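You operate a simulated robot arm through the tools that you are given. There is no shell and no other tool. Be economical: measure what you need, move in short steps, check, and stop when the job is done.

The job below is to be done with a simulated two-armed robot. You get a single attempt, and the scene is never put back.

TASK
Pick up the black mount plate with one hand, pass it to the other hand and put it on the top of the grey side table. Set down upright: black mount plate.

Only the result counts: the job must be done as asked and must still hold three seconds after the hand-in. Knocking over, shifting, dropping, spilling or breaking anything else fails it.

THE ROBOT
Two 7-joint arms with two-finger parallel grippers on one trunk, on a base that drives. Base frame: it is fixed to the floor where the robot stands at the start and does not move with it; the origin is under the middle of the robot, x ahead of it, y to its left, z up; the surface under the hand at the start is at about z = 0.85. Lengths are in m, angles in degrees, forces in N, time in s.
The left shoulder is at the start at [0.05, 0.165, 1.105], the right one opposite. With the tool pointing down near the work surface each hand reaches from about 0.24 to 0.7 m from the robot's upright axis, wherever it stands, measured 20 degrees to its own side. Places, roughly: black mount plate (10x2x11 cm) [0.5, 0, 0.9]; top of the grey side table [-1.4, -0.5, 0.7]. Payload 3.91 kg a hand.
The tool frame of a hand sits at the grasp point between the pads (the TCP): z along the fingers, y along the line on which they close. The tips reach 0.03 m beyond it. The gripper opens to 0.11 m. The fingers are 0.02 m wide and 0.01 m thick; the gripper's body (0.048 by 0.112 m) begins 0.055 m behind the TCP.
Orientation is that of the tool frame in the base frame, as [roll, pitch, yaw] about the fixed x, y, z axes, in that order (R = Rz(yaw) Ry(pitch) Rx(roll)). With the fingers straight down and closing along the base's y, the tool's x points along the base's -x, its y along +y and its z along -z.

THE INTERFACE
- The arms move only by the tool jog_arm. It takes "left_increments", "right_increments" or both (then of equal length, played together; a hand with none holds still); each is a list of rows, each a list of 3 entries, a list of its own where there are three numbers: the shift along the tool's x, y, z in m, then the turn, a rotation vector about the tool's x, y, z in degrees, then the gripper command, from -1 (shut) to 1 (fully open), values between in proportion. In form: [[[dx, dy, dz], [rx, ry, rz], grip], ...]. A call has 1 to 8 rows; each row shifts and turns the commanded pose from where the row before left it, along the tool's axes as they then stand. A row lasts 0.2 s, in which the tool goes at most 0.05 m and 8.6 degrees; a call with a longer step from one row to the next is refused whole, and so is a gripper value outside its range. Where a pose cannot be reached the arm comes as near as it can. A force on the tool above 40 N (or 10 N above the force at the start of the call, whichever is more), or a blocked arm, ends the call early, and 0.2 s more pass. The fingers move at their own pace (about 0.045 m/s each) and stop on an object; they squeeze with about 33 N. The grip force told is the motor's: it shows also when the fingers shut on nothing. Time passes only in rows, and 0.2 s behind the last, so rows that do not move let the fingers close. It gives the time, the measured TCP pose, the force on the tool (base axes), the opening and the grip force at its end, in the units of the frame above (readings bear some noise), with the torque about the TCP (base axes, N m) and any sound that the robot's microphone picked up.
- Cameras (640 x 400 px; columns grow to the right, rows downward): "scene" is now at [0.1158, -0.0104, 1.276]; the picture's right is [-0.10, -0.99, 0.00], its down [-0.58, 0.06, -0.81] and it looks along [0.81, -0.09, -0.58] (base axes); focal length 257 px, centre (320, 200). "left" rides on the left gripper at [0.072, -0.017, -0.103] in its tool frame; the picture's right is [0.23, 0.97, 0.00], its down [-0.76, 0.18, -0.62] and it looks along [-0.61, 0.14, 0.78] (tool axes); focal length 222 px, centre (320, 200). "right" rides on the right gripper at [0.072, 0.017, -0.103] in its tool frame; the picture's right is [-0.23, 0.97, 0.00], its down [-0.76, -0.18, -0.62] and it looks along [-0.61, -0.14, 0.78] (tool axes); focal length 222 px, centre (320, 200). There is no depth. A picture from a camera that has moved, and an enlarged one, comes with that camera's place and axes in the base frame and with its lens.
- get_image(camera): a new picture of that camera. No time passes.
- raise_lower(by): slides the trunk up (or, below 0, down) by that many m; the arms and the scene camera ride with it, the base frame stays. It gives what a move gives, with no picture.
- base_move(legs): drives the robot by 1 to 6 legs, each [ahead, left, turn to the left] in m, m and degrees, along the robot's own axes; the way and the turn of a leg run together, so that a leg with both is an arc; at most 1.5 m and 180 degrees a leg. The arms and the cameras ride along, it lands a little off, and it stops where it bumps. It gives what a move gives.
- head_to(pan, tilt): turns the head with the scene camera to pan (to the left, within 80 degrees either way) and tilt (down, from -29 to 69), counted from straight ahead of the robot. It gives what a move gives.
- enlarge(camera, box): a new picture of the part [left, top, right, bottom] of that camera's present view, enlarged. No time passes.
- finish_job(): hands the job in; it is judged then, once.

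Go step by step. Nothing tells you exact positions but the pictures and the camera data: compare them with the known pose of the tool, close in by small moves and look again before you grip or let go. The budget is 120 turns and 92 pictures, counting those below and the enlarged ones. Unless the task says otherwise, let go and move clear before handing in, and close with one line.

The tools are called after "Request:" as name(argument=value, ...) on one line, values as JSON. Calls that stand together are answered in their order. jog_arm: Moves the arms, as the interface text tells. Its arguments: {"type":"object","properties":{"left_increments":{"type":"array"},"right_increments":{"type":"array"}},"required":[]} The other tools are called the same way: raise_lower (by) slides the trunk up or down; base_move (legs) drives the base; head_to (pan, tilt) turns the head that bears the scene camera; get_image (camera) takes a picture; enlarge (camera, box) takes an enlarged picture of a part of a camera's view; finish_job () hands the job in.

At the start:

```text
time_s: 0.0
left_tcp_pos: [0.3752, 0.1824, 1.0718]
left_tcp_rot: [180.0, -0.1, -180.0]
left_ft_force: [0.1, 0.5, 0.4]
left_wrist_torque: [-0.06, -0.01, -0.01]
left_width: 0.1101
left_gripper_force: 0.0
right_tcp_pos: [0.3813, -0.1654, 1.1203]
right_tcp_rot: [179.9, -0.1, 179.9]
right_ft_force: [-0.3, 0.6, -0.5]
right_wrist_torque: [0.0, 0.01, -0.01]
right_width: 0.1102
right_gripper_force: 0.0
trunk travel left (down, up): [-0.325, 0.178]
robot x, y, heading: [-0.0025, 0.0024, 0.0]
head pan, tilt: [-6.0, 35.6]
```

scene: 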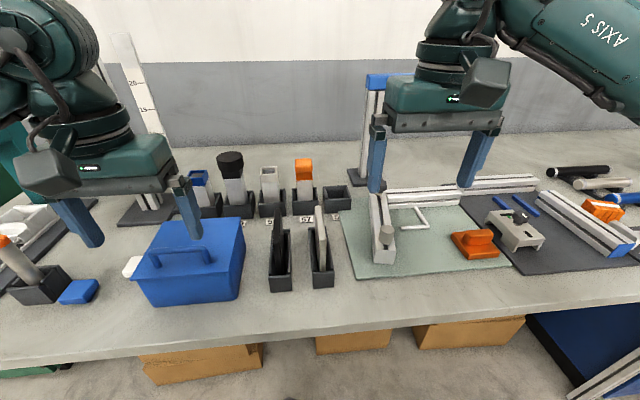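
right: 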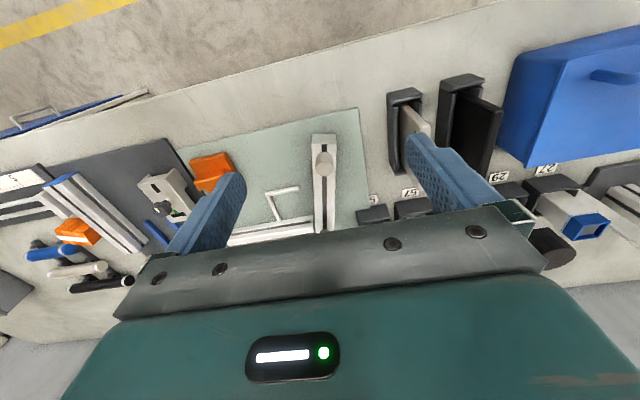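
left: 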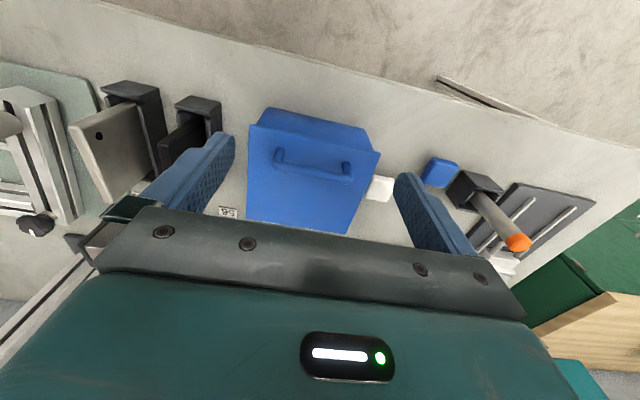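

I see two upright slots near the middle of the bench, one holding a black plate (left) and one a light plate (right). I'll zoom in to measure them.

Request:
enlarge(camera="scene", box=[220, 160, 380, 310])

Request:
enlarge(camera="right", box=[360, 50, 560, 210])

Request:
enlarge(camera="left", box=[60, 60, 260, 220])

```text
2.67 times, centred on (300, 235) of scene
camera zoom: at [0.1158, -0.0104, 1.276], right [-0.1, -0.99, 0.0], down [-0.58, 0.06, -0.81], along [0.81, -0.09, -0.58], focal length 685 px, centre (373, 107)
```

zoom: 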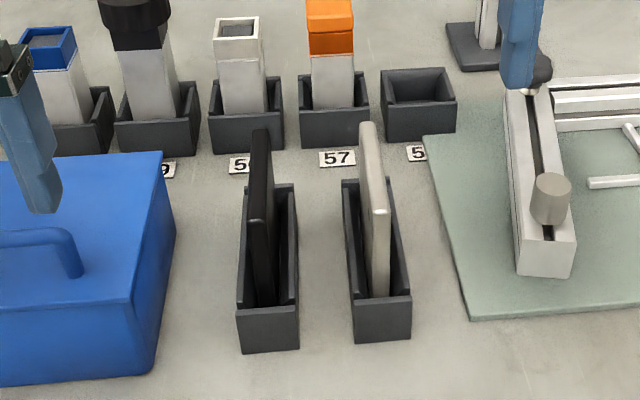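

```text
2.50 times, centred on (460, 130) of right
camera zoom: at [0.3099, -0.1476, 1.2252], right [0.23, 0.97, 0.0], down [0.76, -0.18, 0.62], along [0.61, -0.14, -0.78], focal length 555 px, centre (-30, 375)
```

zoom: 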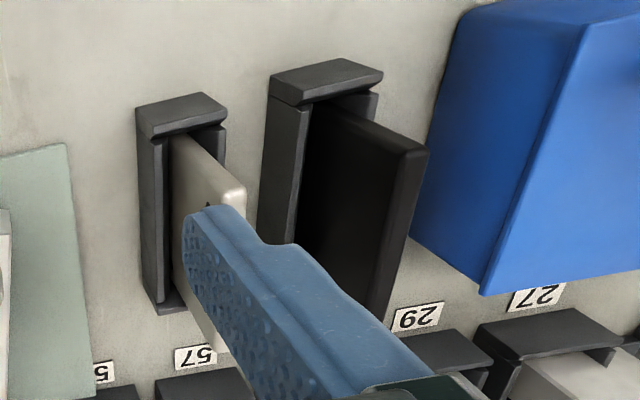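

```text
2.50 times, centred on (160, 140) of left
camera zoom: at [0.3019, 0.1652, 1.1745], right [-0.23, 0.97, 0.0], down [0.76, 0.18, 0.62], along [0.61, 0.14, -0.78], focal length 555 px, centre (720, 350)
```

zoom: 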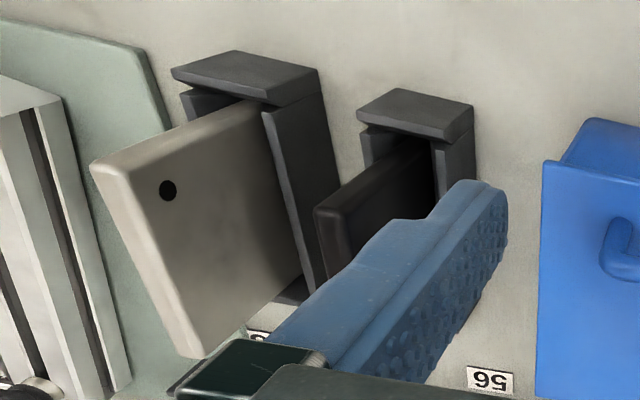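

The black plate stands with its 10 cm side along x, centred near [0.48, 0.028], with its top at about z 0.965. The slot walls reach about z 0.89, the light plate is about 7 cm to its right, and the blue box edge is near y 0.10. I'll move the left hand above the plate with the fingers partly open and look again.

Request:
jog_arm(left_increments=[[[-0.0245, -0.0385, 0], [0, 0, 0], 0.2], [[-0.0245, -0.0385, 0], [0, 0, 0], 0.2], [[-0.0245, -0.0385, 0], [0, 0, 0], 0.2], [[-0.0245, -0.0385, 0], [0, 0, 0], 0.2], [[0, 0, 0], [0, 0, 0], 0.2]])

Request:
get_image(camera="left")

Request:
get_image(camera="scene")

```text
time_s: 1.2
left_tcp_pos: [0.4722, 0.0297, 1.0681]
left_tcp_rot: [-179.9, 0.1, -180.0]
left_ft_force: [-0.1, -0.4, -0.5]
left_wrist_torque: [0.03, 0.01, 0.01]
left_width: 0.0659
left_gripper_force: 0.1
right_tcp_pos: [0.3826, -0.1652, 1.1216]
right_tcp_rot: [-180.0, 0.0, 180.0]
right_ft_force: [0.5, 0.4, 0.9]
right_wrist_torque: [0.01, -0.01, 0.03]
right_width: 0.1098
right_gripper_force: 0.1
trunk travel left (down, up): [-0.325, 0.178]
robot x, y, heading: [-0.0002, 0.0011, -0.0]
head pan, tilt: [-6.0, 35.6]
```

```text
85 pictures are left
camera left: at [0.3998, 0.0122, 1.1721], right [-0.23, 0.97, 0.0], down [0.76, 0.18, 0.62], along [0.61, 0.14, -0.78], focal length 222 px, centre (320, 200)
```

left: 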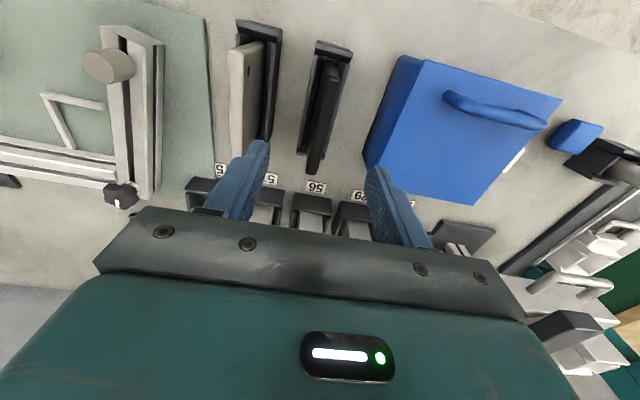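

```text
84 pictures are left
camera scene: at [0.1157, -0.0101, 1.276], right [-0.1, -0.99, 0.0], down [-0.58, 0.06, -0.81], along [0.81, -0.09, -0.58], focal length 257 px, centre (320, 200)
```

scene: 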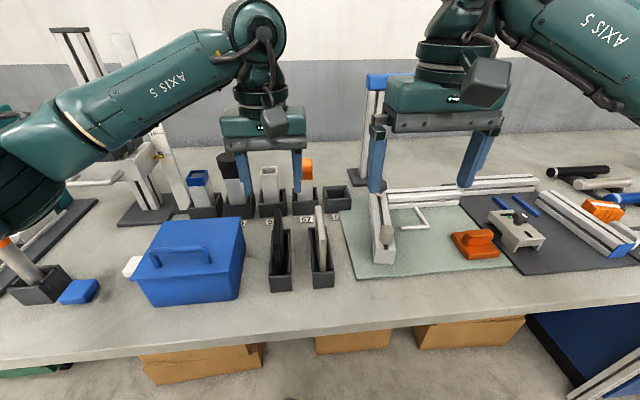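

Request:
enlarge(camera="left", box=[210, 20, 410, 220])

```text
2.00 times, centred on (310, 120) of left
camera zoom: at [0.3998, 0.0122, 1.1721], right [-0.23, 0.97, 0.0], down [0.76, 0.18, 0.62], along [0.61, 0.14, -0.78], focal length 444 px, centre (340, 360)
```

zoom: 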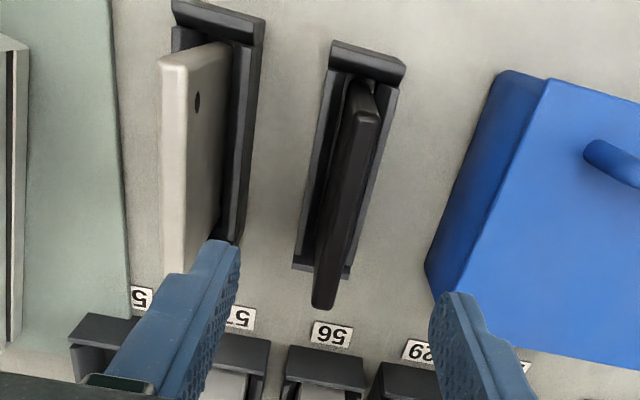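

The left hand is over the plate: TCP y 0.030 against plate y of about 0.030, and about 9 mm in front of the plate's middle. I'll lower until the tips straddle the top edge and check.

Request:
jog_arm(left_increments=[[[0, 0, 0.035], [0, 0, 0], 0.2], [[0, 0, 0.035], [0, 0, 0], 0.2], [[0, 0, 0.03], [0, 0, 0], 0.2], [[0, 0, 0], [0, 0, 0], 0.2]])

Request:
get_image(camera="left")

Request:
enlarge(camera="scene", box=[200, 140, 360, 300])

```text
time_s: 2.2
left_tcp_pos: [0.4733, 0.0299, 0.97]
left_tcp_rot: [180.0, 0.1, -180.0]
left_ft_force: [0.6, 0.2, 0.5]
left_wrist_torque: [-0.02, 0.01, -0.05]
left_width: 0.0661
left_gripper_force: 0.0
right_tcp_pos: [0.3818, -0.1665, 1.1213]
right_tcp_rot: [179.9, -0.1, 180.0]
right_ft_force: [0.5, -0.6, 0.9]
right_wrist_torque: [0.02, 0.0, -0.02]
right_width: 0.1101
right_gripper_force: 0.0
trunk travel left (down, up): [-0.325, 0.178]
robot x, y, heading: [0.0004, 0.0031, -0.1]
head pan, tilt: [-6.0, 35.6]
```

```text
82 pictures are left
camera left: at [0.401, 0.0133, 1.0744], right [-0.23, 0.97, 0.0], down [0.76, 0.18, 0.62], along [0.61, 0.14, -0.78], focal length 222 px, centre (320, 200)
```

left: 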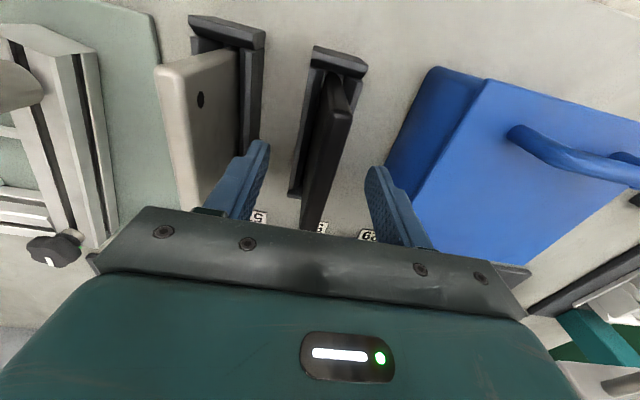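

```text
2.50 times, centred on (280, 220) of scene
camera zoom: at [0.1157, -0.0104, 1.276], right [-0.1, -0.99, 0.0], down [-0.58, 0.06, -0.81], along [0.81, -0.09, -0.58], focal length 642 px, centre (420, 150)
```

zoom: 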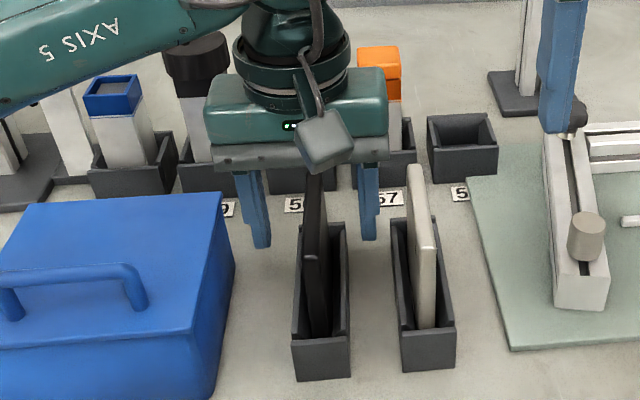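

The fingers straddle the plate cleanly, with the light plate and the blue box clear. I'll lower to z of about 0.936 and close.

Request:
jog_arm(left_increments=[[[0, 0, 0.017], [0, 0, 0], 0.2], [[0, 0, 0.017], [0, 0, 0], 0.2], [[0, 0, 0], [0, 0, 0], -0.2], [[0, 0, 0], [0, 0, 0], -0.6], [[0, 0, 0], [0, 0, 0], -1], [[0, 0, 0], [0, 0, 0], -1], [[0, 0, 0], [0, 0, 0], -1]])

Request:
get_image(camera="left")

```text
time_s: 3.8
left_tcp_pos: [0.4732, 0.0284, 0.938]
left_tcp_rot: [179.9, 0.0, -179.9]
left_ft_force: [-0.4, 4.4, 0.4]
left_wrist_torque: [0.24, -0.03, -0.09]
left_width: 0.0127
left_gripper_force: 33.1
right_tcp_pos: [0.3826, -0.1652, 1.1212]
right_tcp_rot: [179.9, 0.0, -180.0]
right_ft_force: [0.3, -0.6, -1.0]
right_wrist_torque: [0.02, -0.01, 0.0]
right_width: 0.1099
right_gripper_force: 0.0
trunk travel left (down, up): [-0.325, 0.178]
robot x, y, heading: [0.004, -0.001, -0.2]
head pan, tilt: [-6.0, 35.6]
```

```text
80 pictures are left
camera left: at [0.4013, 0.0118, 1.0414], right [-0.23, 0.97, 0.0], down [0.76, 0.18, 0.62], along [0.61, 0.14, -0.78], focal length 222 px, centre (320, 200)
```

left: 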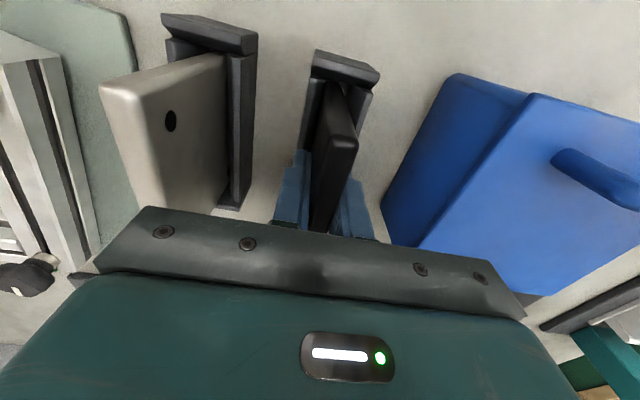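

The plate is gripped: width 0.0127, 33 N. I'll lift it straight up slowly.

Request:
jog_arm(left_increments=[[[0, 0, -0.02], [0, 0, 0], -1], [[0, 0, -0.03], [0, 0, 0], -1], [[0, 0, -0.03], [0, 0, 0], -1], [[0, 0, -0.04], [0, 0, 0], -1], [[0, 0, -0.04], [0, 0, 0], -1], [[0, 0, -0.04], [0, 0, 0], -1], [[0, 0, 0], [0, 0, 0], -1]])

Request:
get_image(camera="scene")

Request:
get_image(camera="left")

```text
time_s: 5.4
left_tcp_pos: [0.4723, 0.0304, 1.1366]
left_tcp_rot: [-180.0, 0.0, 179.9]
left_ft_force: [-0.6, 0.1, -2.3]
left_wrist_torque: [0.0, 0.03, 0.02]
left_width: 0.0129
left_gripper_force: 32.6
right_tcp_pos: [0.3813, -0.1652, 1.1203]
right_tcp_rot: [180.0, 0.0, 180.0]
right_ft_force: [1.3, -0.3, 0.9]
right_wrist_torque: [0.01, -0.03, 0.01]
right_width: 0.1098
right_gripper_force: 0.0
trunk travel left (down, up): [-0.325, 0.178]
robot x, y, heading: [0.0002, 0.0005, -0.1]
head pan, tilt: [-6.0, 35.6]
```

```text
79 pictures are left
camera scene: at [0.1162, -0.0103, 1.2759], right [-0.1, -0.99, 0.0], down [-0.58, 0.06, -0.81], along [0.81, -0.09, -0.58], focal length 257 px, centre (320, 200)
```

scene: 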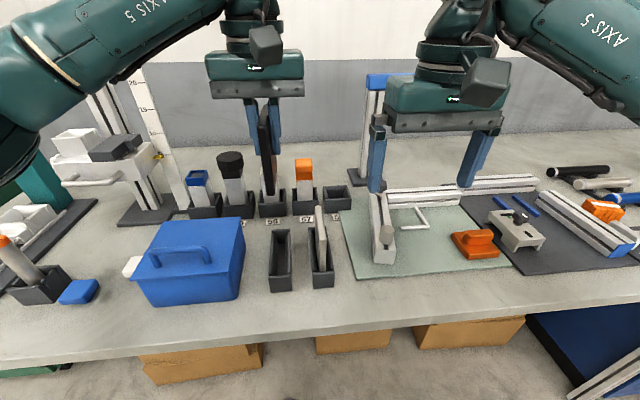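

```text
78 pictures are left
camera left: at [0.3997, 0.0126, 1.2413], right [-0.23, 0.97, 0.0], down [0.76, 0.18, 0.62], along [0.61, 0.14, -0.78], focal length 222 px, centre (320, 200)
```

left: 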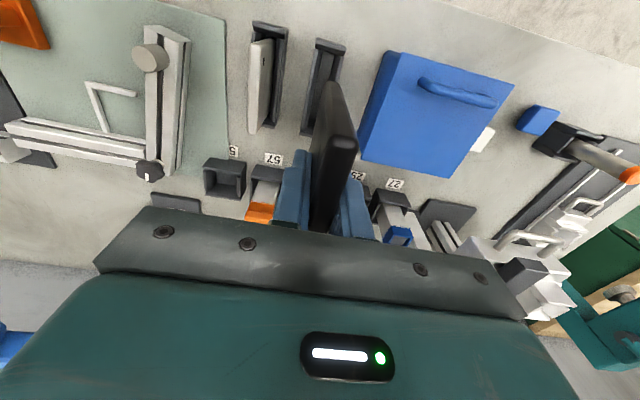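

The plate is out of the slot and weighs only about 2 N. I'll raise it, turn the left hand so the plate's far edge faces right, and turn the right hand to meet it.

Request:
jog_arm(left_increments=[[[0.025, 0.02, -0.02], [0, 0, 0], -1], [[0.025, 0.02, -0.02], [0, 0, 0], -1], [[0, 0, 0], [0, 0, 8.5], -1], [[0, 0, 0], [0, 0, 8.5], -1], [[0, 0, 0], [0, 0, 8.5], -1], [[0, 0, 0], [0, 0, 8.5], -1], [[0, 0, 0], [0, 0, 8.5], -1], [[0, 0, 0], [0, 0, 8.5], -1]], right_increments=[[[0, -0.045, -0.02], [0, 0, 0], 1], [[0, -0.045, -0.02], [0, 0, 0], 1], [[0, 0, 0], [0, 0, -8.5], 1], [[0, 0, 0], [0, 0, -8.5], 1], [[0, 0, 0], [0, 0, -8.5], 1], [[0, 0, 0], [0, 0, -8.5], 1], [[0, 0, 0], [0, 0, -8.5], 1], [[0, 0, 0], [0, 0, -8.5], 1]])

```text
time_s: 7.2
left_tcp_pos: [0.4223, 0.0687, 1.1756]
left_tcp_rot: [-180.0, 0.1, 128.9]
left_ft_force: [0.1, 0.0, -2.6]
left_wrist_torque: [0.04, 0.04, -0.02]
left_width: 0.0129
left_gripper_force: 32.6
right_tcp_pos: [0.3751, -0.2473, 1.1577]
right_tcp_rot: [-180.0, 0.0, -129.1]
right_ft_force: [-0.4, 0.1, 0.3]
right_wrist_torque: [-0.03, 0.01, 0.02]
right_width: 0.1099
right_gripper_force: 0.0
right hand out of reach, approached as far as the arm can: row 8
trunk travel left (down, up): [-0.325, 0.178]
robot x, y, heading: [-0.003, -0.0024, -0.1]
head pan, tilt: [-6.0, 35.6]
```

The right wrist is near a limit at about 51° yaw. I'll begin tilting the right hand inwards, which may free it, while the left keeps turning.

Request:
jog_arm(left_increments=[[[0, 0, 0], [0, 0, 8.5], -1], [[0, 0, 0], [0, 0, 8.5], -1], [[0, 0, 0], [0, 0, 8.5], -1], [[0, 0, 0], [0, 0, 8.5], -1], [[0, 0, 0], [0, 0, 8.5], -1], [[0, 0, 0], [0, 0, 8.5], -1]], right_increments=[[[0, 0, 0], [0, -8.5, 0], 1], [[0, 0, 0], [0, -8.5, 0], 1], [[0, 0, 0], [0, -8.5, 0], 1], [[0, 0, 0], [0, -8.5, 0], 1], [[0, 0, 0], [0, -8.5, 0], 1], [[0, 0, 0], [0, -4, 0], 1]])

Request:
get_image(camera="scene")

```text
time_s: 8.6
left_tcp_pos: [0.2732, 0.026, 1.1269]
left_tcp_rot: [179.9, -0.1, 78.1]
left_ft_force: [0.7, 1.1, -2.3]
left_wrist_torque: [-0.02, 0.0, -0.02]
left_width: 0.0128
left_gripper_force: 33.2
left hand out of reach, approached as far as the arm can: row 2, 3, 4, 5, 6
right_tcp_pos: [0.3764, -0.2467, 1.1582]
right_tcp_rot: [179.9, 46.6, -129.1]
right_ft_force: [0.3, 0.1, -0.9]
right_wrist_torque: [0.05, -0.01, 0.02]
right_width: 0.11
right_gripper_force: 0.1
trunk travel left (down, up): [-0.325, 0.178]
robot x, y, heading: [-0.0002, 0.0026, 0.4]
head pan, tilt: [-6.0, 35.6]
```

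```text
77 pictures are left
camera scene: at [0.1157, -0.0107, 1.276], right [-0.11, -0.99, 0.0], down [-0.58, 0.06, -0.81], along [0.81, -0.09, -0.58], focal length 257 px, centre (320, 200)
```

scene: 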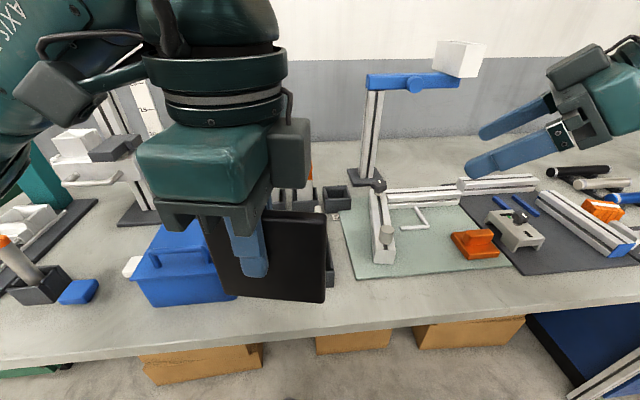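

The left hand drifted inward to reach a yaw of -102°, and a spot near the centre line close to the body suits both wrists. I'll check whether its commanded pose follows the measured one by holding still, with a tiny turn back.

Request:
jog_arm(left_increments=[[[0, 0, 0], [0, 0, -4], -1], [[0, 0, 0], [0, 0, 0], -1]])

```text
time_s: 9.2
left_tcp_pos: [0.2739, 0.0261, 1.1269]
left_tcp_rot: [-179.9, 0.0, 82.1]
left_ft_force: [-0.2, 0.4, -2.4]
left_wrist_torque: [0.02, 0.0, -0.02]
left_width: 0.0129
left_gripper_force: 33.4
right_tcp_pos: [0.3768, -0.248, 1.1569]
right_tcp_rot: [180.0, 46.5, -129.0]
right_ft_force: [-0.7, -0.5, 0.0]
right_wrist_torque: [0.0, 0.01, -0.01]
right_width: 0.1101
right_gripper_force: 0.1
trunk travel left (down, up): [-0.325, 0.178]
robot x, y, heading: [0.0017, 0.0014, -0.0]
head pan, tilt: [-6.0, 35.6]
```

Commands start from the measured pose, which helps. I'll shift the left hand slightly forward and bring the right hand to a pre-grasp on the plate's right edge, yaw about 82° and tilt about 46°.

Request:
jog_arm(left_increments=[[[0, 0.03, 0], [0, 0, 0], -1], [[0, 0, 0], [0, 0, 0], -1], [[0, 0, 0], [0, 0, 0], -1], [[0, 0, 0], [0, 0, 0], -1], [[0, 0, 0], [0, 0, 0], -1], [[0, 0, 0], [0, 0, 0], -1], [[0, 0, 0], [0, 0, 0], -1], [[0, 0, 0], [0, 0, 0], -1]], right_increments=[[[-0.0112, 0.039, 0.007], [0, 0, 0], 1], [[-0.0112, 0.039, 0.007], [0, 0, 0], 1], [[-0.0112, 0.039, 0.007], [0, 0, 0], 1], [[-0.0112, 0.039, 0.007], [0, 0, 0], 1], [[0, 0, 0], [-5.63, 0, -5.33], 1], [[0, 0, 0], [-5.63, 0, -5.33], 1], [[0, 0, 0], [-5.63, 0, -5.33], 1], [[0, 0, 0], [-5.63, 0, -5.33], 1]])

Request:
get_image(camera="scene")

Request:
get_image(camera="right")

```text
time_s: 11.0
left_tcp_pos: [0.2933, 0.0188, 1.1242]
left_tcp_rot: [180.0, -0.1, 82.3]
left_ft_force: [0.2, -0.3, -2.9]
left_wrist_torque: [0.0, 0.02, 0.02]
left_width: 0.0127
left_gripper_force: 32.9
left hand out of reach, approached as far as the arm can: row 1
right_tcp_pos: [0.2881, -0.1091, 1.1724]
right_tcp_rot: [-180.0, 46.6, -97.9]
right_ft_force: [0.2, -0.2, -0.1]
right_wrist_torque: [-0.02, 0.03, -0.01]
right_width: 0.11
right_gripper_force: 0.0
trunk travel left (down, up): [-0.325, 0.178]
robot x, y, heading: [-0.0005, 0.0008, -0.0]
head pan, tilt: [-6.0, 35.6]
```

```text
76 pictures are left
camera scene: at [0.1161, -0.0104, 1.2759], right [-0.1, -0.99, 0.0], down [-0.58, 0.06, -0.81], along [0.81, -0.09, -0.58], focal length 257 px, centre (320, 200)
```

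scene: 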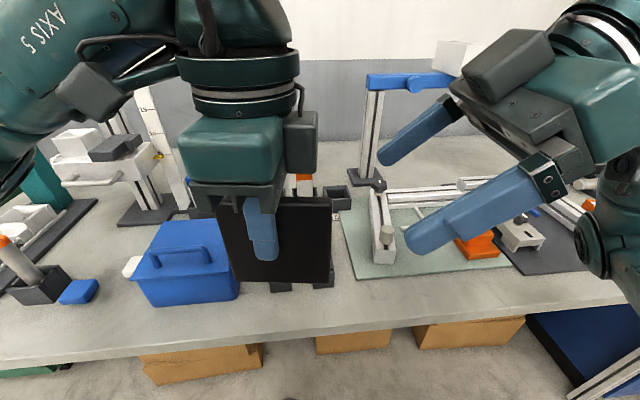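

```text
75 pictures are left
camera right: at [0.2539, -0.23, 1.1904], right [-0.94, 0.29, 0.17], down [0.19, 0.05, 0.98], along [0.28, 0.96, -0.1], focal length 222 px, centre (320, 200)
```

right: 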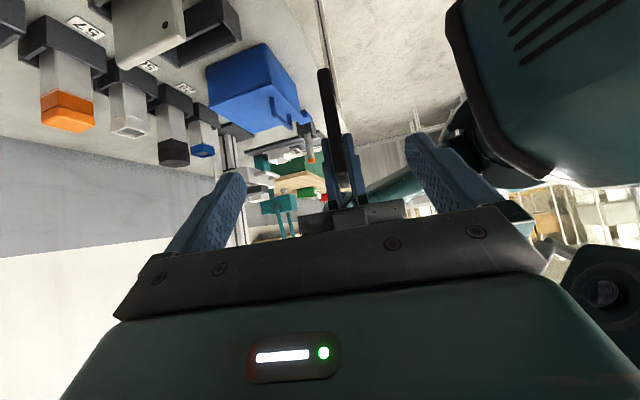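

The right camera sees the plate lying between its open fingers. I'll tilt a little more (to 55°) for clearance, align, and come up to just short of the plate's edge.

Request:
jog_arm(right_increments=[[[0, 0, 0], [0, -8.5, 0], 0.2], [[0.0167, 0.0124, 0.015], [0, 0, 0], 0.2], [[0, 0, 0.035], [0, 0, 0], 0.2], [[0, 0, 0], [0, 0, 0], 0.2]])

Request:
get_image(camera="scene")

Request:
get_image(camera="right")

```text
time_s: 12.0
left_tcp_pos: [0.2942, 0.0198, 1.1244]
left_tcp_rot: [-180.0, 0.0, 82.3]
left_ft_force: [0.0, -0.7, -3.1]
left_wrist_torque: [0.02, 0.0, 0.02]
left_width: 0.0126
left_gripper_force: 33.1
right_tcp_pos: [0.2791, -0.0768, 1.1289]
right_tcp_rot: [179.9, 55.0, -98.1]
right_ft_force: [0.5, 0.3, 0.1]
right_wrist_torque: [-0.01, -0.04, -0.04]
right_width: 0.066
right_gripper_force: 0.0
trunk travel left (down, up): [-0.325, 0.178]
robot x, y, heading: [-0.0018, 0.0014, -0.3]
head pan, tilt: [-6.0, 35.6]
```

```text
74 pictures are left
camera scene: at [0.1159, -0.0105, 1.2759], right [-0.11, -0.99, 0.0], down [-0.58, 0.06, -0.81], along [0.81, -0.09, -0.58], focal length 257 px, centre (320, 200)
```

scene: 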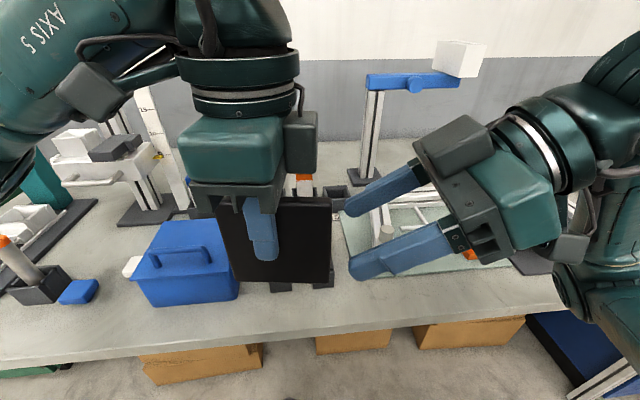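

```text
73 pictures are left
camera right: at [0.2448, -0.198, 1.1291], right [-0.95, 0.26, 0.19], down [0.17, -0.1, 0.98], along [0.28, 0.96, 0.05], focal length 222 px, centre (320, 200)
```

right: 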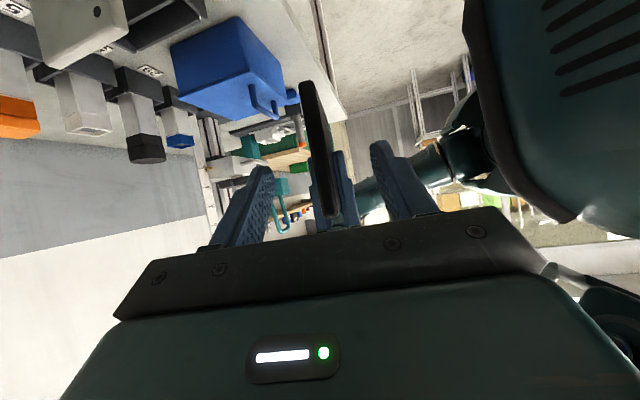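

The approach lines up: the plate lies between the right fingers, with about 0.076 m left along the tool. I'll go 0.045 m and look.

Request:
jog_arm(right_increments=[[[0, 0, 0.025], [0, 0, 0], 0.2], [[0, 0, 0.02], [0, 0, 0], 0.2], [[0, 0, 0], [0, 0, 0], 0.2]])

Request:
enlarge(camera="scene", box=[180, 80, 500, 310])

Request:
get_image(camera="right")

```text
time_s: 12.8
left_tcp_pos: [0.2938, 0.0195, 1.1259]
left_tcp_rot: [180.0, 0.0, 82.1]
left_ft_force: [0.4, -0.7, -3.2]
left_wrist_torque: [0.04, 0.02, 0.0]
left_width: 0.0127
left_gripper_force: 32.9
right_tcp_pos: [0.2839, -0.0404, 1.1006]
right_tcp_rot: [179.9, 54.9, -98.0]
right_ft_force: [-0.2, -0.7, -0.3]
right_wrist_torque: [-0.01, 0.01, -0.04]
right_width: 0.0659
right_gripper_force: 0.0
trunk travel left (down, up): [-0.325, 0.178]
robot x, y, heading: [-0.0007, 0.0013, 0.1]
head pan, tilt: [-6.0, 35.6]
```

```text
1.74 times, centred on (340, 195) of scene
camera zoom: at [0.1159, -0.0104, 1.2759], right [-0.1, -0.99, 0.0], down [-0.58, 0.06, -0.81], along [0.81, -0.09, -0.58], focal length 447 px, centre (285, 209)
```

zoom: 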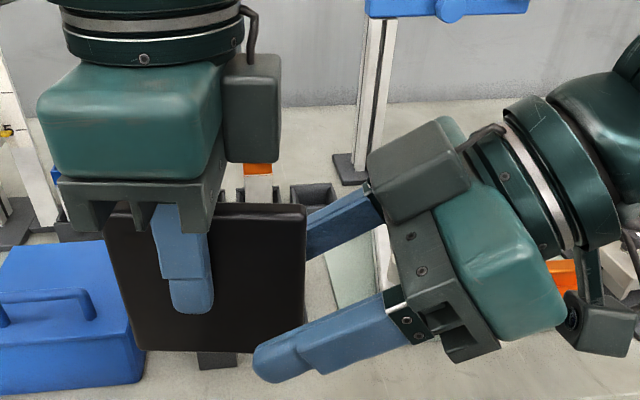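

```text
71 pictures are left
camera right: at [0.2493, -0.1614, 1.1027], right [-0.95, 0.26, 0.19], down [0.17, -0.1, 0.98], along [0.28, 0.96, 0.05], focal length 222 px, centre (320, 200)
```

right: 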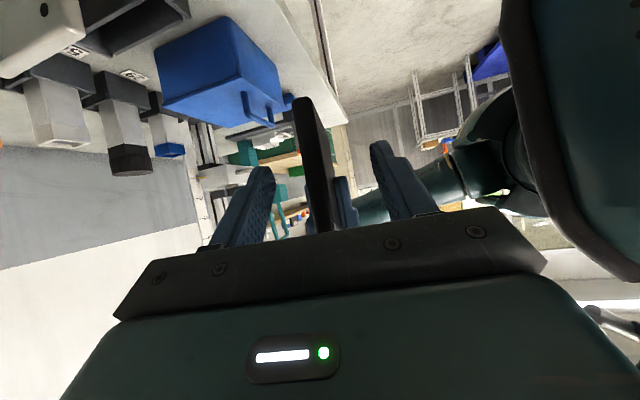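

Clearances look good: the right fingers straddle the plate and stay below the left fingers. I'll go the last 0.028 m and look before closing.

Request:
jog_arm(right_increments=[[[0, -0.001, 0.014], [0, 0, 0], 0.2], [[0, -0.001, 0.014], [0, 0, 0], 0.2], [[0, 0, 0], [0, 0, 0], 0.0]])

Request:
enlarge(camera="scene", box=[180, 80, 500, 310])

Request:
get_image(camera="right")

```text
time_s: 13.6
left_tcp_pos: [0.294, 0.0204, 1.1263]
left_tcp_rot: [-180.0, 0.0, 82.2]
left_ft_force: [0.7, 0.1, -2.8]
left_wrist_torque: [0.05, 0.0, 0.02]
left_width: 0.0127
left_gripper_force: 33.0
right_tcp_pos: [0.2891, -0.0163, 1.0873]
right_tcp_rot: [179.9, 55.0, -98.1]
right_ft_force: [-0.8, 0.3, 0.4]
right_wrist_torque: [0.0, 0.0, 0.0]
right_width: 0.0548
right_gripper_force: 0.1
trunk travel left (down, up): [-0.325, 0.178]
robot x, y, heading: [-0.004, 0.0006, -0.0]
head pan, tilt: [-6.0, 35.6]
```

```text
1.74 times, centred on (340, 195) of scene
camera zoom: at [0.1159, -0.0104, 1.2759], right [-0.1, -0.99, 0.0], down [-0.58, 0.06, -0.81], along [0.81, -0.09, -0.58], focal length 447 px, centre (285, 209)
```

zoom: 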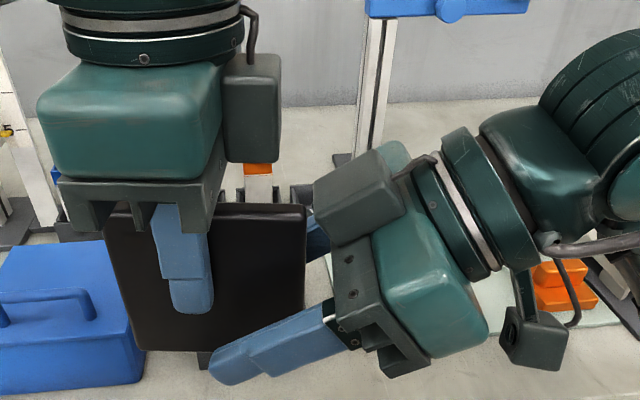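

```text
69 pictures are left
camera right: at [0.2555, -0.1383, 1.0866], right [-0.95, 0.26, 0.19], down [0.17, -0.1, 0.98], along [0.28, 0.96, 0.05], focal length 222 px, centre (320, 200)
```

right: 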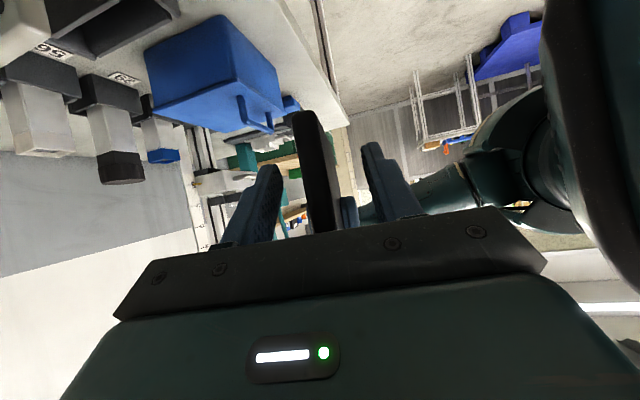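

Tips are about 3 cm above the plate's bottom edge and clear of the left fingers. I'll close the right gripper.

Request:
jog_arm(right_increments=[[[0, 0, 0], [0, 0, 0], -0.4], [[0, 0, 0], [0, 0, 0], -0.7], [[0, 0, 0], [0, 0, 0], -1], [[0, 0, 0], [0, 0, 0], -1], [[0, 0, 0], [0, 0, 0], -1]])

Request:
enlarge(camera="scene", box=[180, 80, 500, 310])

```text
time_s: 14.8
left_tcp_pos: [0.2923, 0.02, 1.125]
left_tcp_rot: [179.9, -0.1, 82.2]
left_ft_force: [7.0, -0.9, -3.9]
left_wrist_torque: [0.09, -0.14, -0.04]
left_width: 0.0127
left_gripper_force: 32.6
right_tcp_pos: [0.289, -0.017, 1.0855]
right_tcp_rot: [180.0, 55.0, -98.0]
right_ft_force: [-7.4, 0.9, 1.2]
right_wrist_torque: [-0.1, -0.19, 0.29]
right_width: 0.0129
right_gripper_force: 32.7
trunk travel left (down, up): [-0.325, 0.178]
robot x, y, heading: [-0.0022, -0.0013, 0.0]
head pan, tilt: [-6.0, 35.6]
```

```text
1.74 times, centred on (340, 195) of scene
camera zoom: at [0.1159, -0.0104, 1.2759], right [-0.1, -0.99, 0.0], down [-0.58, 0.06, -0.81], along [0.81, -0.09, -0.58], focal length 447 px, centre (285, 209)
```

zoom: 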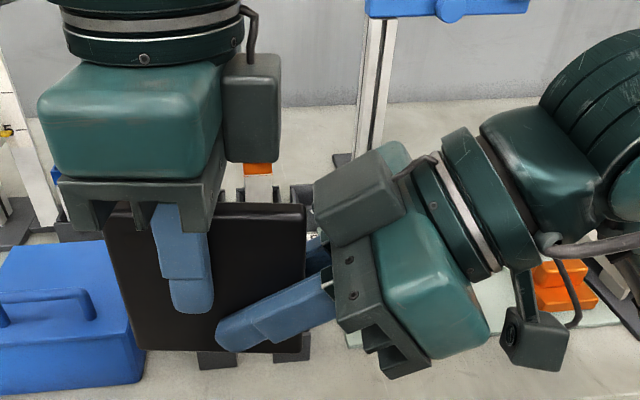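

Both hands hold the plate firmly. I'll open the left hand and lift it straight off.

Request:
jog_arm(left_increments=[[[0, 0, 0], [0, 0, 0], -0.5], [[0, 0, 0], [0, 0, 0], -0.2], [[0, 0, 0], [0, 0, 0], -0.2], [[0, 0, -0.03], [0, 0, 0], -0.2], [[0, 0, -0.04], [0, 0, 0], -0.2], [[0, 0, -0.04], [0, 0, 0], -0.2]])

Request:
get_image(camera="scene")

```text
time_s: 16.2
left_tcp_pos: [0.257, 0.0132, 1.2153]
left_tcp_rot: [180.0, 0.0, 82.1]
left_ft_force: [-0.4, -0.5, -0.8]
left_wrist_torque: [0.02, 0.0, 0.0]
left_width: 0.0437
left_gripper_force: 0.1
left hand out of reach, approached as far as the arm can: row 4, 5, 6
right_tcp_pos: [0.2897, -0.018, 1.0866]
right_tcp_rot: [179.8, 54.9, -98.1]
right_ft_force: [0.1, -0.1, 0.2]
right_wrist_torque: [-0.08, 0.0, -0.02]
right_width: 0.0126
right_gripper_force: 32.8
trunk travel left (down, up): [-0.325, 0.178]
robot x, y, heading: [0.0009, -0.0003, 0.0]
head pan, tilt: [-6.0, 35.6]
```

```text
67 pictures are left
camera scene: at [0.1155, -0.0106, 1.2759], right [-0.1, -0.99, 0.0], down [-0.58, 0.06, -0.81], along [0.81, -0.09, -0.58], focal length 257 px, centre (320, 200)
```

scene: 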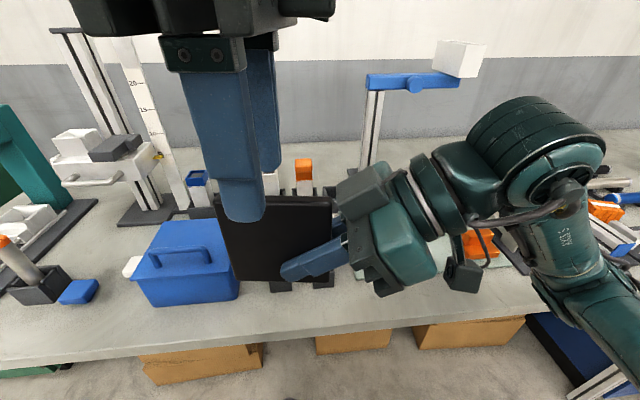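

The plate is now in the right hand alone, upright. I'll move the left hand away to its side and turn its wrist back.

Request:
jog_arm(left_increments=[[[0.04, 0.01, 0], [0, 0, 0], -0.2], [[0.04, 0.01, 0], [0, 0, 0], -0.2], [[0.02, 0.01, 0], [0, 0, -8.5], -0.2], [[0.02, 0.01, 0], [0, 0, -8.5], -0.2], [[0, 0.01, 0], [0, 0, -8.5], -0.2], [[0, 0.01, 0], [0, 0, -8.5], -0.2], [[0, 0, 0], [0, 0, -8.5], -0.2], [[0, 0, 0], [0, 0, -8.5], -0.2]])

Request:
get_image(camera="scene")

Request:
head_to(pan=-80, tilt=20)

Request:
get_image(camera="scene")

```text
time_s: 18.0
left_tcp_pos: [0.292, 0.1195, 1.1954]
left_tcp_rot: [-180.0, 0.0, 133.2]
left_ft_force: [0.9, -0.1, -0.1]
left_wrist_torque: [0.02, 0.01, 0.01]
left_width: 0.0439
left_gripper_force: 0.0
left hand out of reach, approached as far as the arm can: row 1, 2
right_tcp_pos: [0.2893, -0.0175, 1.0858]
right_tcp_rot: [179.9, 55.0, -98.1]
right_ft_force: [0.6, 0.4, 0.3]
right_wrist_torque: [-0.05, 0.01, 0.02]
right_width: 0.0129
right_gripper_force: 33.2
trunk travel left (down, up): [-0.325, 0.178]
robot x, y, heading: [-0.0007, -0.0026, 0.1]
head pan, tilt: [-6.0, 35.6]
```

```text
66 pictures are left
camera scene: at [0.1159, -0.0104, 1.2759], right [-0.1, -0.99, 0.0], down [-0.58, 0.06, -0.81], along [0.81, -0.09, -0.58], focal length 257 px, centre (320, 200)
```

scene: 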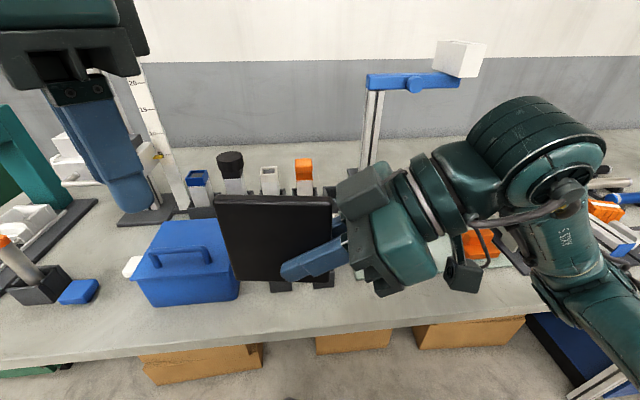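

```text
time_s: 19.5
left_tcp_pos: [0.2909, 0.1186, 1.1947]
left_tcp_rot: [-180.0, 0.1, 132.9]
left_ft_force: [0.0, -0.5, -0.9]
left_wrist_torque: [0.02, 0.04, 0.01]
left_width: 0.0441
left_gripper_force: 0.1
right_tcp_pos: [0.2897, -0.0172, 1.0872]
right_tcp_rot: [179.9, 55.0, -98.1]
right_ft_force: [-0.1, 0.5, -0.1]
right_wrist_torque: [-0.08, -0.02, 0.01]
right_width: 0.0128
right_gripper_force: 33.1
trunk travel left (down, up): [-0.325, 0.178]
robot x, y, heading: [-0.0023, 0.0008, 0.2]
head pan, tilt: [-80.0, 20.0]
```

```text
65 pictures are left
camera scene: at [0.0449, -0.0929, 1.3007], right [-0.98, -0.17, 0.0], down [-0.06, 0.34, -0.94], along [0.16, -0.93, -0.34], focal length 257 px, centre (320, 200)
```

scene: 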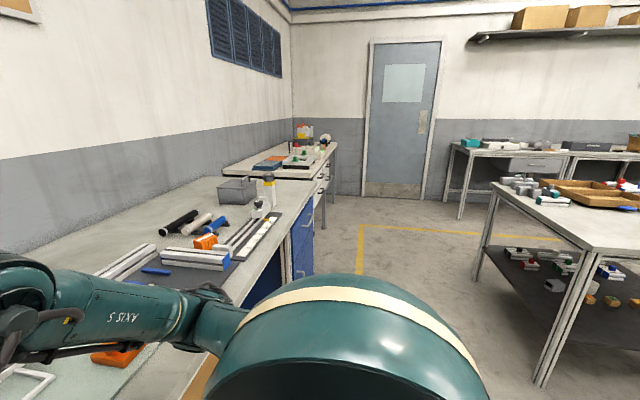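

Only part of the room is visible this way, and the side table should be behind me to the right. I'll back off from the bench a little, turn right and look.

Request:
base_move(legs=[[-0.3, 0, 0], [0, 0, -90]])

Request:
get_image(camera="scene")

```text
time_s: 25.3
left_tcp_pos: [-0.179, -0.2937, 1.1955]
left_tcp_rot: [-180.0, 0.1, 42.3]
left_ft_force: [-0.5, 0.0, 0.2]
left_wrist_torque: [-0.02, 0.03, 0.0]
left_width: 0.0439
left_gripper_force: 0.0
right_tcp_pos: [-0.3135, -0.2898, 1.087]
right_tcp_rot: [179.9, 55.0, 171.1]
right_ft_force: [-0.1, -0.4, -0.5]
right_wrist_torque: [0.0, 0.12, 0.01]
right_width: 0.0127
right_gripper_force: 32.6
trunk travel left (down, up): [-0.325, 0.178]
robot x, y, heading: [-0.2951, 0.0014, -90.9]
head pan, tilt: [-80.0, 20.0]
```

```text
64 pictures are left
camera scene: at [-0.3867, -0.0464, 1.3007], right [-0.16, 0.99, 0.0], down [0.34, 0.06, -0.94], along [-0.93, -0.15, -0.34], focal length 257 px, centre (320, 200)
```

scene: 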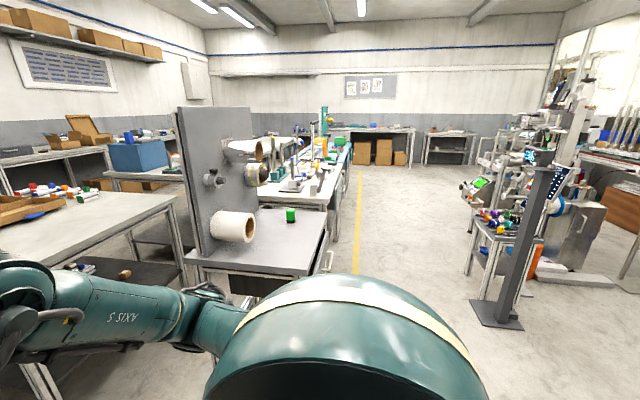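

The grey side table is the small one ahead-left in this view, with a pegboard stand, paper rolls and a green item on it. I'll zoom in to find free space.

Request:
enlarge(camera="scene", box=[160, 90, 360, 310])

```text
1.82 times, centred on (260, 200) of scene
camera zoom: at [-0.3867, -0.0464, 1.3007], right [-0.16, 0.99, 0.0], down [0.34, 0.06, -0.94], along [-0.93, -0.15, -0.34], focal length 467 px, centre (429, 200)
```

zoom: 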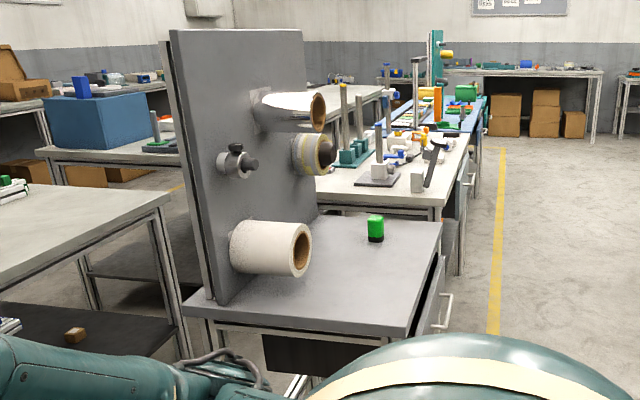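

Table top spans about x -1.82 to -1.21 and y -0.76 to -0.23. The pegboard is along y of about -0.66, the green item near (-1.65, -0.41), and the near-right corner around (-1.36, -0.34) is free. I'll strafe over to its open side, keeping my heading toward -y.

Request:
base_move(legs=[[-0.18, 0, 0.9], [0, -0.95, 0]])

Request:
head_to(pan=-10, tilt=40)

Request:
get_image(camera="scene")

```text
time_s: 35.0
left_tcp_pos: [-1.0928, -0.1211, 1.1944]
left_tcp_rot: [-179.9, 0.0, 44.6]
left_ft_force: [-0.4, -0.7, -0.3]
left_wrist_torque: [0.04, 0.01, -0.03]
left_width: 0.044
left_gripper_force: 0.1
right_tcp_pos: [-1.2288, -0.1228, 1.0861]
right_tcp_rot: [179.9, 54.9, 173.6]
right_ft_force: [0.4, -1.6, 0.9]
right_wrist_torque: [0.02, 0.08, 0.01]
right_width: 0.0128
right_gripper_force: 32.8
trunk travel left (down, up): [-0.325, 0.178]
robot x, y, heading: [-1.2232, 0.1719, -88.4]
head pan, tilt: [-80.0, 20.0]
```

```text
time_s: 36.4
left_tcp_pos: [-1.0917, -0.1204, 1.1945]
left_tcp_rot: [-179.9, 0.0, 44.6]
left_ft_force: [-0.7, 0.3, 0.1]
left_wrist_torque: [0.01, 0.02, -0.04]
left_width: 0.0442
left_gripper_force: 0.1
right_tcp_pos: [-1.2277, -0.1233, 1.0855]
right_tcp_rot: [180.0, 55.0, 173.6]
right_ft_force: [-0.3, 0.0, -0.4]
right_wrist_torque: [0.02, 0.1, 0.0]
right_width: 0.0128
right_gripper_force: 33.0
trunk travel left (down, up): [-0.325, 0.178]
robot x, y, heading: [-1.2185, 0.1685, -88.2]
head pan, tilt: [-10.0, 40.0]
```

```text
62 pictures are left
camera scene: at [-1.2323, 0.0526, 1.2693], right [-0.99, 0.15, 0.0], down [0.09, 0.64, -0.77], along [-0.11, -0.76, -0.64], focal length 257 px, centre (320, 200)
```

scene: 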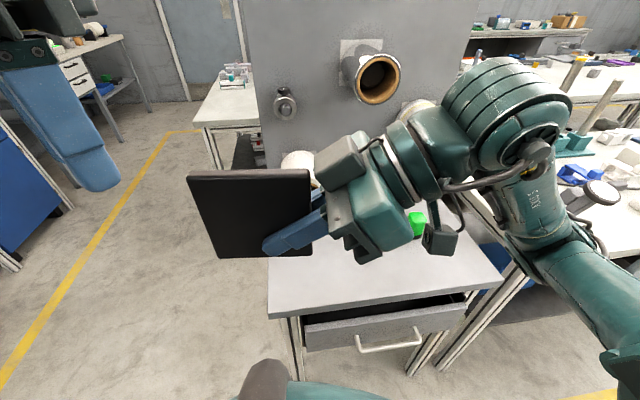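

The table's near edge is at y of about -0.23, and the free corner is right in front of me. I'll turn the right hand about 32° so it trails over the table edge, then carry the plate out over the corner.

Request:
jog_arm(right_increments=[[[0, 0, 0], [6.55, 0, 4.58], -1], [[0, 0, 0], [6.55, 0, 4.58], -1], [[0, 0, 0], [6.55, 0, 4.58], -1], [[0, 0, 0], [6.55, 0, 4.58], -1], [[-0.0027, -0.0414, 0.0039], [0, 0, 0], -1], [[-0.0027, -0.0414, 0.0039], [0, 0, 0], -1], [[-0.0027, -0.0414, 0.0039], [0, 0, 0], -1], [[-0.0027, -0.0414, 0.0039], [0, 0, 0], -1]])

Request:
get_image(camera="scene")

```text
time_s: 38.2
left_tcp_pos: [-1.0913, -0.1212, 1.1953]
left_tcp_rot: [-180.0, 0.0, 44.5]
left_ft_force: [0.3, 0.3, 0.8]
left_wrist_torque: [0.02, -0.01, 0.0]
left_width: 0.0441
left_gripper_force: 0.1
right_tcp_pos: [-1.3026, -0.2947, 1.1017]
right_tcp_rot: [180.0, 55.0, 141.6]
right_ft_force: [0.1, -0.7, -3.9]
right_wrist_torque: [0.05, 0.06, 0.03]
right_width: 0.0127
right_gripper_force: 33.1
right hand out of reach, approached as far as the arm can: row 2, 3, 4
trunk travel left (down, up): [-0.325, 0.178]
robot x, y, heading: [-1.2206, 0.166, -88.4]
head pan, tilt: [-10.0, 40.0]
```

```text
61 pictures are left
camera scene: at [-1.2325, 0.0522, 1.2692], right [-0.99, 0.15, 0.0], down [0.09, 0.64, -0.77], along [-0.11, -0.76, -0.64], focal length 257 px, centre (320, 200)
```

scene: 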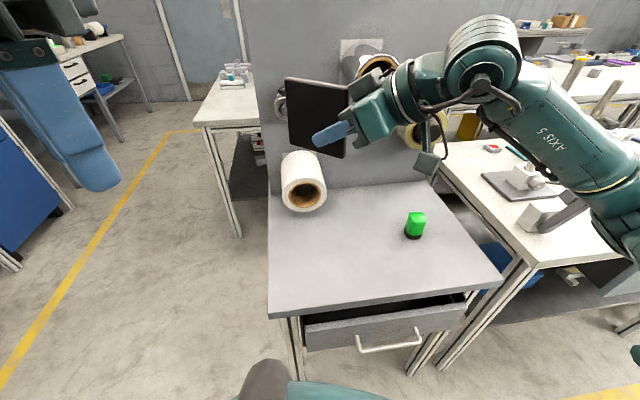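

With the plate up high, the table is fully visible and the middle front is free between the paper roll and the green item. I'll shift slightly right and lower to hover, bottom edge about 8 cm above the top.

Request:
jog_arm(right_increments=[[[0.0375, -0.012, 0.0162], [0, 0, 0], -1], [[0.0375, -0.012, 0.0162], [0, 0, 0], -1], [[0.0375, -0.012, 0.0162], [0, 0, 0], -1], [[0.0375, -0.012, 0.0162], [0, 0, 0], -1], [[0.0375, -0.012, 0.0162], [0, 0, 0], -1], [[0.0375, -0.012, 0.0162], [0, 0, 0], -1], [[0.0375, -0.012, 0.0162], [0, 0, 0], -1]])

Request:
get_image(camera="scene")

Request:
get_image(camera="right")

```text
time_s: 39.8
left_tcp_pos: [-1.0935, -0.121, 1.1944]
left_tcp_rot: [179.9, 0.0, 44.7]
left_ft_force: [0.8, -0.3, 0.2]
left_wrist_torque: [-0.01, 0.0, 0.02]
left_width: 0.044
left_gripper_force: 0.0
right_tcp_pos: [-1.4021, -0.3217, 0.8237]
right_tcp_rot: [180.0, 55.0, 141.7]
right_ft_force: [0.2, -0.2, -3.4]
right_wrist_torque: [0.08, 0.06, 0.01]
right_width: 0.0128
right_gripper_force: 33.3
trunk travel left (down, up): [-0.325, 0.178]
robot x, y, heading: [-1.22, 0.1655, -88.2]
head pan, tilt: [-10.0, 40.0]
```

```text
60 pictures are left
camera scene: at [-1.2325, 0.0523, 1.2693], right [-0.99, 0.15, 0.0], down [0.09, 0.64, -0.77], along [-0.11, -0.76, -0.64], focal length 257 px, centre (320, 200)
```

scene: 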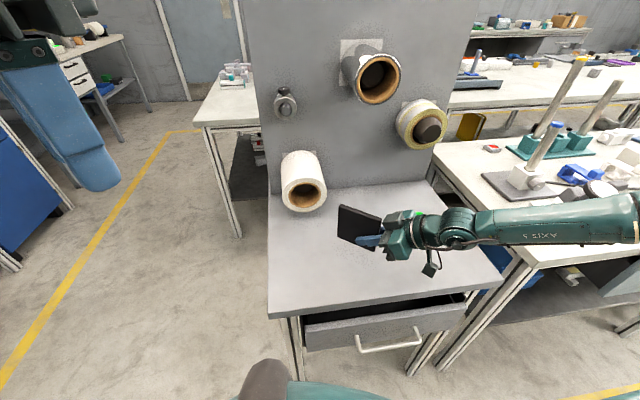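

```text
59 pictures are left
camera right: at [-1.4897, -0.2293, 0.824], right [0.71, 0.68, 0.19], down [-0.17, -0.09, 0.98], along [0.69, -0.72, 0.05], focal length 222 px, centre (320, 200)
```

right: 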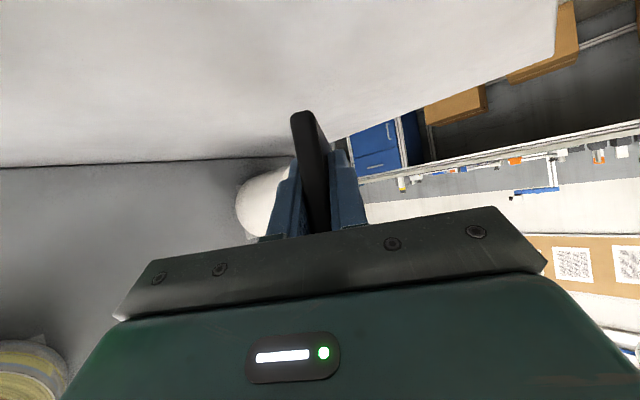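

Request:
enlarge(camera="scene", box=[300, 170, 500, 310])

```text
2.86 times, centred on (400, 240) of scene
camera zoom: at [-1.2325, 0.0523, 1.2693], right [-0.99, 0.15, 0.0], down [0.09, 0.64, -0.77], along [-0.11, -0.76, -0.64], focal length 734 px, centre (91, 86)
```

zoom: 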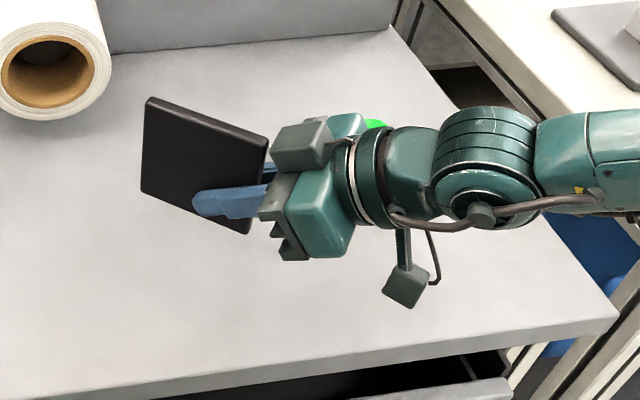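

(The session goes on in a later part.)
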